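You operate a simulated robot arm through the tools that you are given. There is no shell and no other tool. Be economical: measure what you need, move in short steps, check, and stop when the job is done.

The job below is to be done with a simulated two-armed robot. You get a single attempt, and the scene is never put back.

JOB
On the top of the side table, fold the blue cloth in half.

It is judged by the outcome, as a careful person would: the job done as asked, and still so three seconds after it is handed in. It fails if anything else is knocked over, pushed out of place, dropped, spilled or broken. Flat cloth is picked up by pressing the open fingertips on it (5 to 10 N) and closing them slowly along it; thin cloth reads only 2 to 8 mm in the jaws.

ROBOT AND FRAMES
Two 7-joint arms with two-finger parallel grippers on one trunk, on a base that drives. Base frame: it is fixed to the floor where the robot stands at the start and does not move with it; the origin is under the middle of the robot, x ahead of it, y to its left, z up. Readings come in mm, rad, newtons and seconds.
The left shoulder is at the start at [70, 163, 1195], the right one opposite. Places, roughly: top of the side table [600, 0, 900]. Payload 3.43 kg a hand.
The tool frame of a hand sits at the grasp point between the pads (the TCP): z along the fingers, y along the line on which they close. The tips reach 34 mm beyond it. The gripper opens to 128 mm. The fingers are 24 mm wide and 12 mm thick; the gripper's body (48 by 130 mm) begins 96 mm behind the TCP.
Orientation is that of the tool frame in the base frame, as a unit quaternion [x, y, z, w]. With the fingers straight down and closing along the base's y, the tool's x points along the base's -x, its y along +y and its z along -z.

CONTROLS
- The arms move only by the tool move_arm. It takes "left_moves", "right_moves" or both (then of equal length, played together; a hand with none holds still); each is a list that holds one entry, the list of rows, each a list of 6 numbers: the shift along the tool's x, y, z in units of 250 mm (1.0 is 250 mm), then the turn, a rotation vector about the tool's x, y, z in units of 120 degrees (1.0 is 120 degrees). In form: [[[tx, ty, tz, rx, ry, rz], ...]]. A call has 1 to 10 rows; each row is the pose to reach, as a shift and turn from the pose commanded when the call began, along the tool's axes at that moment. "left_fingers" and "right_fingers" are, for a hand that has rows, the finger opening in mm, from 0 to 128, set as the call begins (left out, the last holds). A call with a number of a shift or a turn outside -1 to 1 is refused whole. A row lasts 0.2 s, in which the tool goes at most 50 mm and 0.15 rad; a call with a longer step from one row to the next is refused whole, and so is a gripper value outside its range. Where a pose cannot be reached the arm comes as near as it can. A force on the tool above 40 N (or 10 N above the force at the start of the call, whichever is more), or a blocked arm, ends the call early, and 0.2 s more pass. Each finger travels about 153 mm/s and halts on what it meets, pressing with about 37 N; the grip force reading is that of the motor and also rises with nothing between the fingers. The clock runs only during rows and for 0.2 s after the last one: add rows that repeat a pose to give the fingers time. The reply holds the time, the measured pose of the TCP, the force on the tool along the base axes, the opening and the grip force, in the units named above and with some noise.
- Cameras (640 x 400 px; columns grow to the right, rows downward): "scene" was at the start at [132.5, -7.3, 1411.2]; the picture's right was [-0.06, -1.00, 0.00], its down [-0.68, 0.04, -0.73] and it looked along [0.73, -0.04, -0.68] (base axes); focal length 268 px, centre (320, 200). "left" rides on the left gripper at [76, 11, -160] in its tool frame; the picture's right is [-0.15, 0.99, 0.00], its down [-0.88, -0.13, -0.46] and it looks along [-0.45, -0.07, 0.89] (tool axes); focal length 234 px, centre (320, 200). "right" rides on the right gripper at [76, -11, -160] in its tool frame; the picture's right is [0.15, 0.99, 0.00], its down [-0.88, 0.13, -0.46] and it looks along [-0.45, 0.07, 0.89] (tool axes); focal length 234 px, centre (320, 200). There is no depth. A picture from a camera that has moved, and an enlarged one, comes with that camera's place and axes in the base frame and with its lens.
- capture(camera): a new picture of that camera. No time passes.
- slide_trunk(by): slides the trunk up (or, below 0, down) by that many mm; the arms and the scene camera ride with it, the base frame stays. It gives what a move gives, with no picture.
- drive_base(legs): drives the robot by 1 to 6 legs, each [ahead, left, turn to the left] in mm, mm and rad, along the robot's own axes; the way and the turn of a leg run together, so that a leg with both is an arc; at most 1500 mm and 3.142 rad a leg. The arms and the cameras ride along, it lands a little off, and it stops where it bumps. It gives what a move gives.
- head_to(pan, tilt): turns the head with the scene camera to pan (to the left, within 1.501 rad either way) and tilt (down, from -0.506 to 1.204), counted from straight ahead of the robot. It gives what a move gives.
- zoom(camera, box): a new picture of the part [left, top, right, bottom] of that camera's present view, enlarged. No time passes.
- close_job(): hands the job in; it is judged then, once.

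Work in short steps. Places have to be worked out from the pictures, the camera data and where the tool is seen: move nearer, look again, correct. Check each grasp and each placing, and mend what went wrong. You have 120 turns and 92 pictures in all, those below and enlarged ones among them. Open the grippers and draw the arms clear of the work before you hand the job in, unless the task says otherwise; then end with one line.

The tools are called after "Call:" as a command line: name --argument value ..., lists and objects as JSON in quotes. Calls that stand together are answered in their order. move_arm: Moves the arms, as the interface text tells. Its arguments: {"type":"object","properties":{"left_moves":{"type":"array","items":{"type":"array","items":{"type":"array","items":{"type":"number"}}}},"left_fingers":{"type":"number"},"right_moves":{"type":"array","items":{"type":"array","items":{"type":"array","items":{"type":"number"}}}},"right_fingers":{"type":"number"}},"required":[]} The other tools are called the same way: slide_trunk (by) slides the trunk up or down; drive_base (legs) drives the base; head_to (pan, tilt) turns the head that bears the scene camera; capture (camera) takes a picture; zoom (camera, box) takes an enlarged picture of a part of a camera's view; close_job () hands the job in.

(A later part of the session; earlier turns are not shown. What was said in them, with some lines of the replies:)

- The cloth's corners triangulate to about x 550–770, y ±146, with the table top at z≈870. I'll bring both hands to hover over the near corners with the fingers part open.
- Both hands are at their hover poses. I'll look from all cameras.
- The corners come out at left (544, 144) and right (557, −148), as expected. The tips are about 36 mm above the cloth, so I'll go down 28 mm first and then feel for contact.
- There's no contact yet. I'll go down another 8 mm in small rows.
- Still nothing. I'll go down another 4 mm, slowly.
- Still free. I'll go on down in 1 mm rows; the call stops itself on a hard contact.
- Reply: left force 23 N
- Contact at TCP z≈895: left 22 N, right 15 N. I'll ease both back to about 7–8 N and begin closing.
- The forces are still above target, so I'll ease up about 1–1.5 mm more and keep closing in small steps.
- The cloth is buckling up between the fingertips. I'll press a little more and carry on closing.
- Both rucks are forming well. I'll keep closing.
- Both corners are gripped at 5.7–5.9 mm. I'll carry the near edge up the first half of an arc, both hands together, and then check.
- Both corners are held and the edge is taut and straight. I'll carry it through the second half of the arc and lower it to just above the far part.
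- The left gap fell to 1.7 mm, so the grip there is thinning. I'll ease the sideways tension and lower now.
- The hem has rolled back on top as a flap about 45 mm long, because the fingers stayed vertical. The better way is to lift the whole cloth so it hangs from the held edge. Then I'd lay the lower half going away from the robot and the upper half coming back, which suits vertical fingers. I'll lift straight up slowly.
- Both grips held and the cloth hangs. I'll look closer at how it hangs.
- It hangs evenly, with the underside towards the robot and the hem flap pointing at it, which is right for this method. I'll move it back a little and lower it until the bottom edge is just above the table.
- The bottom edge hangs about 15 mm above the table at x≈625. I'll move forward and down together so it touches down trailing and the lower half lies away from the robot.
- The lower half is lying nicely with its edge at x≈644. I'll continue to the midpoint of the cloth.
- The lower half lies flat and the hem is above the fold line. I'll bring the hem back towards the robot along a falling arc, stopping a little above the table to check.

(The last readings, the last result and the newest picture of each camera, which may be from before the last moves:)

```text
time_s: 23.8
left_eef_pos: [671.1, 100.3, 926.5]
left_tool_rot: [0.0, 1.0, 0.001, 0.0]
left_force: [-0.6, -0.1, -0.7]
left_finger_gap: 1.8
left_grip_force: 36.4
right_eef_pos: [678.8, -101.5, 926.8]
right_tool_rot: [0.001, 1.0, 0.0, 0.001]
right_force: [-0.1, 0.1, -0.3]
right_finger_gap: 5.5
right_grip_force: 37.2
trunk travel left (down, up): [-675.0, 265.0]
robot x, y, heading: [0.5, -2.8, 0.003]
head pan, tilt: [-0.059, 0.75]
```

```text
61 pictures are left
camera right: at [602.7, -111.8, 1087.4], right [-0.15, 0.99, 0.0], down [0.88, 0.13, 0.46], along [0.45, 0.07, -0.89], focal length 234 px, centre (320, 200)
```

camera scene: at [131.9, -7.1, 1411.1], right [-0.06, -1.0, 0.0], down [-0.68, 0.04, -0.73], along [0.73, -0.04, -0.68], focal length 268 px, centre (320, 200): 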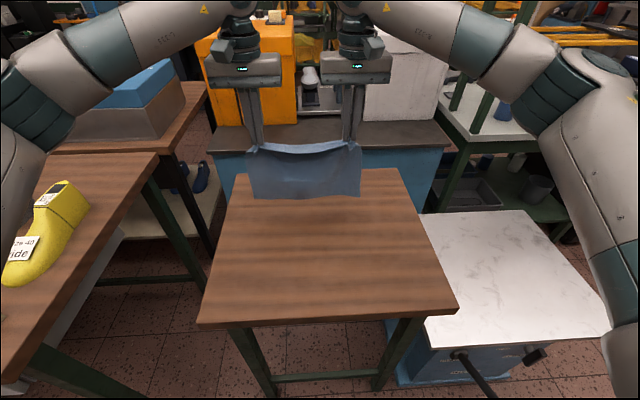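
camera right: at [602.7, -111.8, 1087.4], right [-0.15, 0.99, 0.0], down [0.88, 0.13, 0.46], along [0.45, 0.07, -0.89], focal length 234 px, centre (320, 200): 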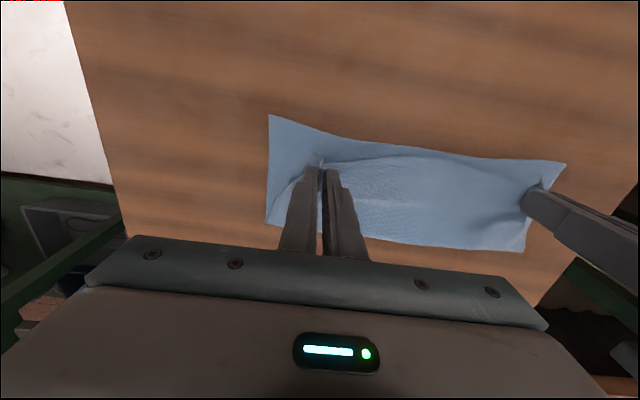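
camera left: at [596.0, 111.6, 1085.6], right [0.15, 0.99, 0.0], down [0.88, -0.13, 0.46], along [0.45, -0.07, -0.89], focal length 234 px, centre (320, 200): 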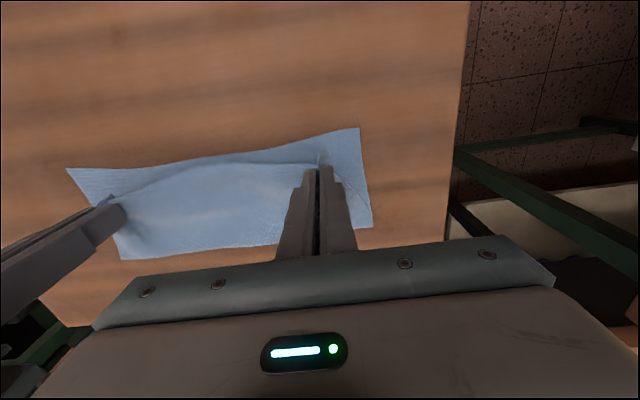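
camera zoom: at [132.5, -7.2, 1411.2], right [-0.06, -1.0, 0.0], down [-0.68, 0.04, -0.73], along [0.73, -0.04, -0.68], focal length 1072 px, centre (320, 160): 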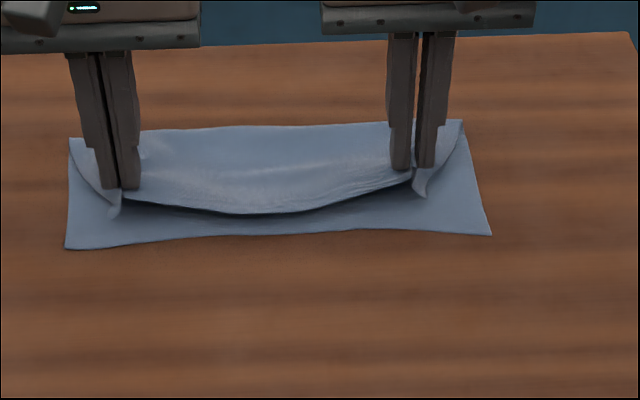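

The fold looks right: the fold line is at x≈759, the lower edge at ≈644 and the hem at ≈662. I'll lower the hem the rest of the way, moving about 16 mm closer to the edge.

Call:
move_arm --left_moves '[[[0.03, 0, 0.03, 0, 0, 0], [0.052, 0, 0.06, 0, 0, 0], [0.064, 0, 0.09, 0, 0, 0], [0.064, 0, 0.112, 0, 0, 0], [0.064, 0, 0.112, 0, 0, 0]]]' --right_moves '[[[0.03, 0, 0.03, 0, 0, 0], [0.052, 0, 0.06, 0, 0, 0], [0.064, 0, 0.09, 0, 0, 0], [0.064, 0, 0.112, 0, 0, 0], [0.064, 0, 0.112, 0, 0, 0]]]'

Call:
zoom --camera "scene" --box '[240, 160, 400, 260]'

Call:
capture --camera "left"

```text
time_s: 25.0
left_eef_pos: [655.6, 100.7, 898.2]
left_tool_rot: [0.002, 1.0, -0.001, 0.0]
left_force: [-0.5, 0.1, 1.9]
left_finger_gap: 1.9
left_grip_force: 36.7
right_eef_pos: [663.5, -102.9, 900.3]
right_tool_rot: [0.0, 1.0, 0.0, 0.0]
right_force: [1.0, 0.4, 0.2]
right_finger_gap: 5.4
right_grip_force: 37.3
trunk travel left (down, up): [-675.0, 265.0]
robot x, y, heading: [0.3, 0.1, 0.002]
head pan, tilt: [-0.059, 0.75]
```

```text
4.00 times, centred on (320, 210) of scene
camera zoom: at [132.3, -7.3, 1411.2], right [-0.06, -1.0, 0.0], down [-0.68, 0.04, -0.73], along [0.73, -0.04, -0.68], focal length 1072 px, centre (320, 160)
```

zoom: 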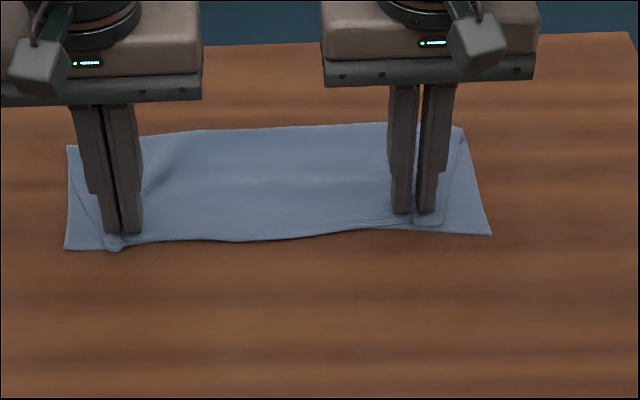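

```text
59 pictures are left
camera left: at [580.0, 112.2, 1058.3], right [0.15, 0.99, 0.0], down [0.88, -0.13, 0.46], along [0.45, -0.07, -0.89], focal length 234 px, centre (320, 200)
```

left: 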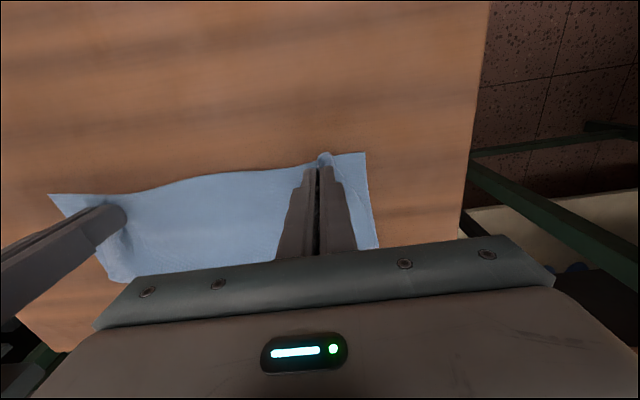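

The hem lies on the lower edge. I'll press the tips lightly and open slowly, so the gathered corners spread back out.

Call:
move_arm --left_moves '[[[0, 0, 0.008, 0, 0, 0], [0, 0, 0.008, 0, 0, 0]]]' --right_moves '[[[0, 0, 0.014, 0, 0, 0], [0, 0, 0.014, 0, 0, 0]]]' --left_fingers 9 --right_fingers 9

Call:
move_arm --left_moves '[[[0, 0, 0, 0, 0, 0]]]' --right_moves '[[[0, 0, 0, 0, 0, 0]]]' --left_fingers 18 --right_fingers 18

Call:
zoom --camera "scene" --box '[240, 160, 400, 260]'

```text
time_s: 25.6
left_eef_pos: [655.8, 100.7, 897.1]
left_tool_rot: [0.0, 1.0, 0.0, 0.0]
left_force: [0.7, -0.5, -0.1]
left_finger_gap: 8.9
left_grip_force: 0.0
right_eef_pos: [661.9, -101.0, 895.9]
right_tool_rot: [0.0, 1.0, 0.0, -0.001]
right_force: [-0.5, -0.3, 0.5]
right_finger_gap: 8.9
right_grip_force: 0.1
trunk travel left (down, up): [-675.0, 265.0]
robot x, y, heading: [0.7, 1.3, -0.003]
head pan, tilt: [-0.059, 0.75]
```

```text
time_s: 26.0
left_eef_pos: [656.3, 100.5, 896.3]
left_tool_rot: [0.0, 1.0, 0.0, 0.0]
left_force: [-0.1, 0.2, -0.5]
left_finger_gap: 18.1
left_grip_force: 0.0
right_eef_pos: [662.7, -101.6, 894.9]
right_tool_rot: [0.0, 1.0, 0.0, 0.0]
right_force: [0.2, 0.1, 1.2]
right_finger_gap: 17.9
right_grip_force: 0.1
trunk travel left (down, up): [-675.0, 265.0]
robot x, y, heading: [0.6, 0.3, -0.001]
head pan, tilt: [-0.059, 0.75]
```

```text
4.00 times, centred on (320, 210) of scene
camera zoom: at [132.4, -7.2, 1411.2], right [-0.06, -1.0, 0.0], down [-0.68, 0.04, -0.73], along [0.73, -0.04, -0.68], focal length 1072 px, centre (320, 160)
```

zoom: 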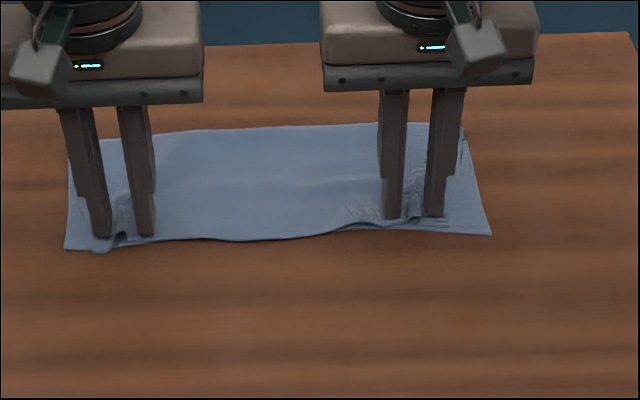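

The fingers are free of the cloth, but the corners are still gathered inwards a little. I'll press lightly and move the hands outward while opening, so the outer fingers drag the corners out.

Call:
move_arm --left_moves '[[[0, 0, 0.008, 0, 0, 0], [0, 0.02, 0.01, 0, 0, 0], [0, 0.04, 0.01, 0, 0, 0]]]' --right_moves '[[[0, 0, 0.006, 0, 0, 0], [0, -0.02, 0.008, 0, 0, 0], [0, -0.04, 0.008, 0, 0, 0]]]' --left_fingers 20 --right_fingers 20

Call:
zoom --camera "scene" --box '[240, 160, 400, 260]'

```text
time_s: 26.8
left_eef_pos: [654.4, 111.5, 895.4]
left_tool_rot: [0.0, 1.0, -0.001, 0.001]
left_force: [0.3, -2.3, 3.2]
left_finger_gap: 19.9
left_grip_force: 0.0
right_eef_pos: [661.8, -110.8, 894.4]
right_tool_rot: [-0.001, 1.0, 0.002, 0.002]
right_force: [0.2, 5.6, 12.0]
right_finger_gap: 20.4
right_grip_force: 0.6
trunk travel left (down, up): [-675.0, 265.0]
robot x, y, heading: [0.1, -2.8, -0.003]
head pan, tilt: [-0.059, 0.75]
```

```text
4.00 times, centred on (320, 210) of scene
camera zoom: at [130.7, -6.4, 1411.5], right [-0.06, -1.0, 0.0], down [-0.68, 0.04, -0.73], along [0.73, -0.04, -0.68], focal length 1072 px, centre (320, 160)
```

zoom: 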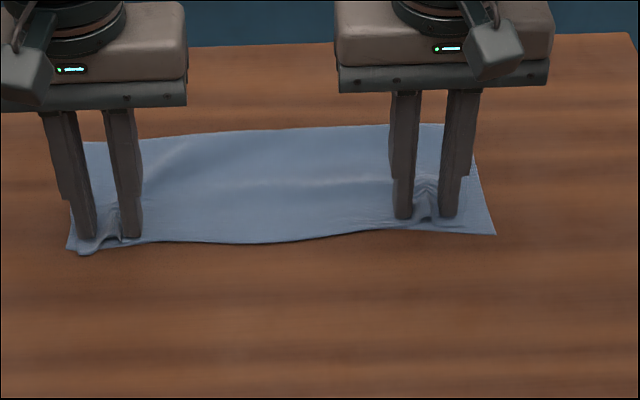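

The corners moved out. I'll now open with the inner fingers staying put, to spread the rucks.

Call:
move_arm --left_moves '[[[0, 0.025, 0, 0, 0, 0], [0, 0.04, 0, 0, 0, 0]]]' --right_moves '[[[0, -0.025, -0.002, 0, 0, 0], [0, -0.04, -0.002, 0, 0, 0]]]' --left_fingers 40 --right_fingers 40

Call:
zoom --camera "scene" --box '[240, 160, 400, 260]'

```text
time_s: 27.4
left_eef_pos: [654.4, 122.0, 895.2]
left_tool_rot: [0.001, 1.0, -0.001, 0.0]
left_force: [-0.2, -1.5, 1.9]
left_finger_gap: 40.9
left_grip_force: 0.8
right_eef_pos: [660.6, -120.9, 895.2]
right_tool_rot: [0.001, 1.0, 0.0, 0.001]
right_force: [0.1, 4.1, 12.7]
right_finger_gap: 38.0
right_grip_force: 0.0
trunk travel left (down, up): [-675.0, 265.0]
robot x, y, heading: [-2.3, 0.8, -0.0]
head pan, tilt: [-0.059, 0.75]
```

```text
4.00 times, centred on (320, 210) of scene
camera zoom: at [130.7, -6.4, 1411.4], right [-0.06, -1.0, 0.0], down [-0.68, 0.04, -0.73], along [0.73, -0.04, -0.68], focal length 1072 px, centre (320, 160)
```

zoom: 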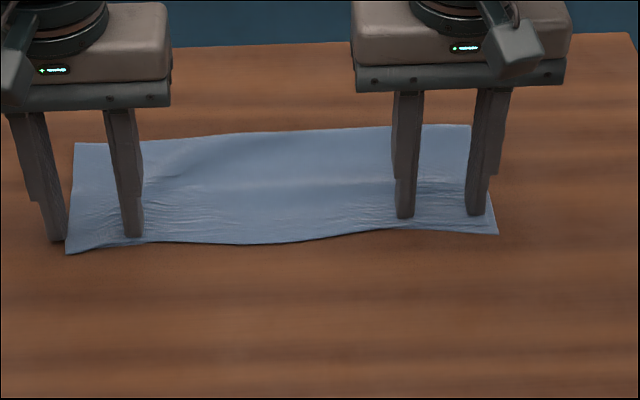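

Excellent: the corners are spread and aligned. I'll lift both hands straight up and clear.

Call:
move_arm --left_moves '[[[0, 0, -0.04, 0, 0, 0], [0, 0, -0.1, 0, 0, 0], [0, 0, -0.25, 0, 0, 0], [0, 0.15, -0.35, 0, 0, 0], [0, 0.3, -0.45, 0, 0, 0], [0, 0.45, -0.55, 0, 0, 0], [0, 0.6, -0.6, 0, 0, 0]]]' --right_moves '[[[0, 0, -0.04, 0, 0, 0], [0, 0, -0.1, 0, 0, 0], [0, 0, -0.25, 0, 0, 0], [0, -0.15, -0.35, 0, 0, 0], [0, -0.3, -0.45, 0, 0, 0], [0, -0.45, -0.55, 0, 0, 0], [0, -0.6, -0.6, 0, 0, 0]]]'

Call:
zoom --camera "scene" --box '[240, 160, 400, 260]'

Call:
capture --camera "left"

Call:
capture --camera "right"

```text
time_s: 29.0
left_eef_pos: [653.8, 270.5, 1044.5]
left_tool_rot: [0.001, 1.0, 0.0, 0.0]
left_force: [-0.3, 0.3, -0.7]
left_finger_gap: 39.9
left_grip_force: 0.0
right_eef_pos: [662.2, -272.4, 1045.6]
right_tool_rot: [0.0, 1.0, 0.0, 0.0]
right_force: [-0.7, 0.3, 0.1]
right_finger_gap: 39.9
right_grip_force: 0.1
trunk travel left (down, up): [-675.0, 265.0]
robot x, y, heading: [-1.3, 0.4, -0.001]
head pan, tilt: [-0.059, 0.75]
```

```text
4.00 times, centred on (320, 210) of scene
camera zoom: at [131.5, -7.2, 1411.2], right [-0.06, -1.0, 0.0], down [-0.68, 0.04, -0.73], along [0.73, -0.04, -0.68], focal length 1072 px, centre (320, 160)
```

zoom: 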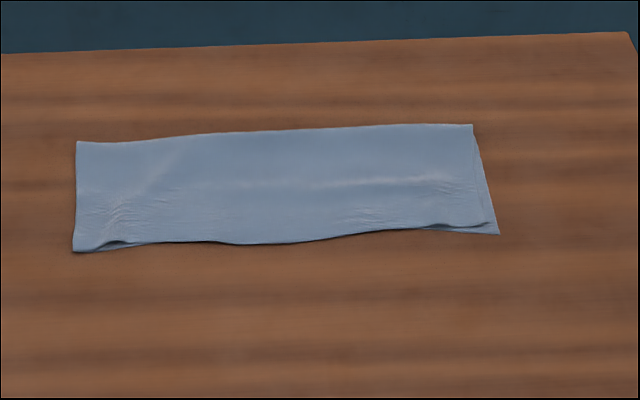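

```text
54 pictures are left
camera left: at [579.0, 282.1, 1204.3], right [0.15, 0.99, 0.0], down [0.88, -0.13, 0.46], along [0.45, -0.07, -0.89], focal length 234 px, centre (320, 200)
```

left: 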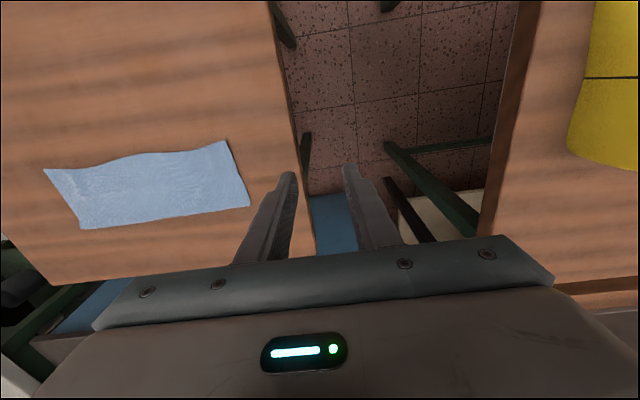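

```text
53 pictures are left
camera right: at [586.5, -282.4, 1205.9], right [-0.15, 0.99, 0.0], down [0.88, 0.13, 0.46], along [0.45, 0.07, -0.89], focal length 234 px, centre (320, 200)
```

right: 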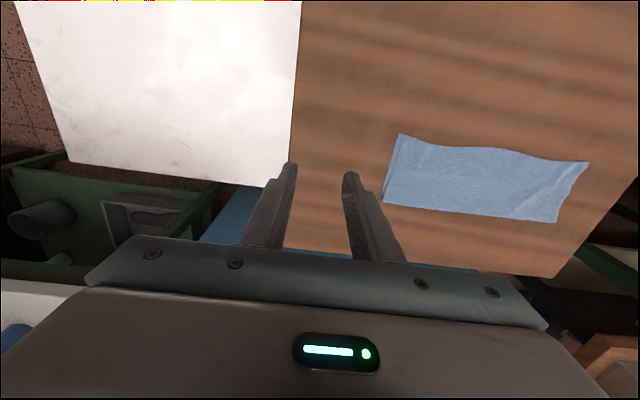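

The cloth lies flat and folded in half, with its edges aligned to within a few mm. Both hands are open and clear, so I'm handing the job in.

Call:
close_job

```text
The job is handed in.
```

The blue cloth is folded in half on the side table, its edges aligned to within about 10 mm, and nothing else was disturbed.
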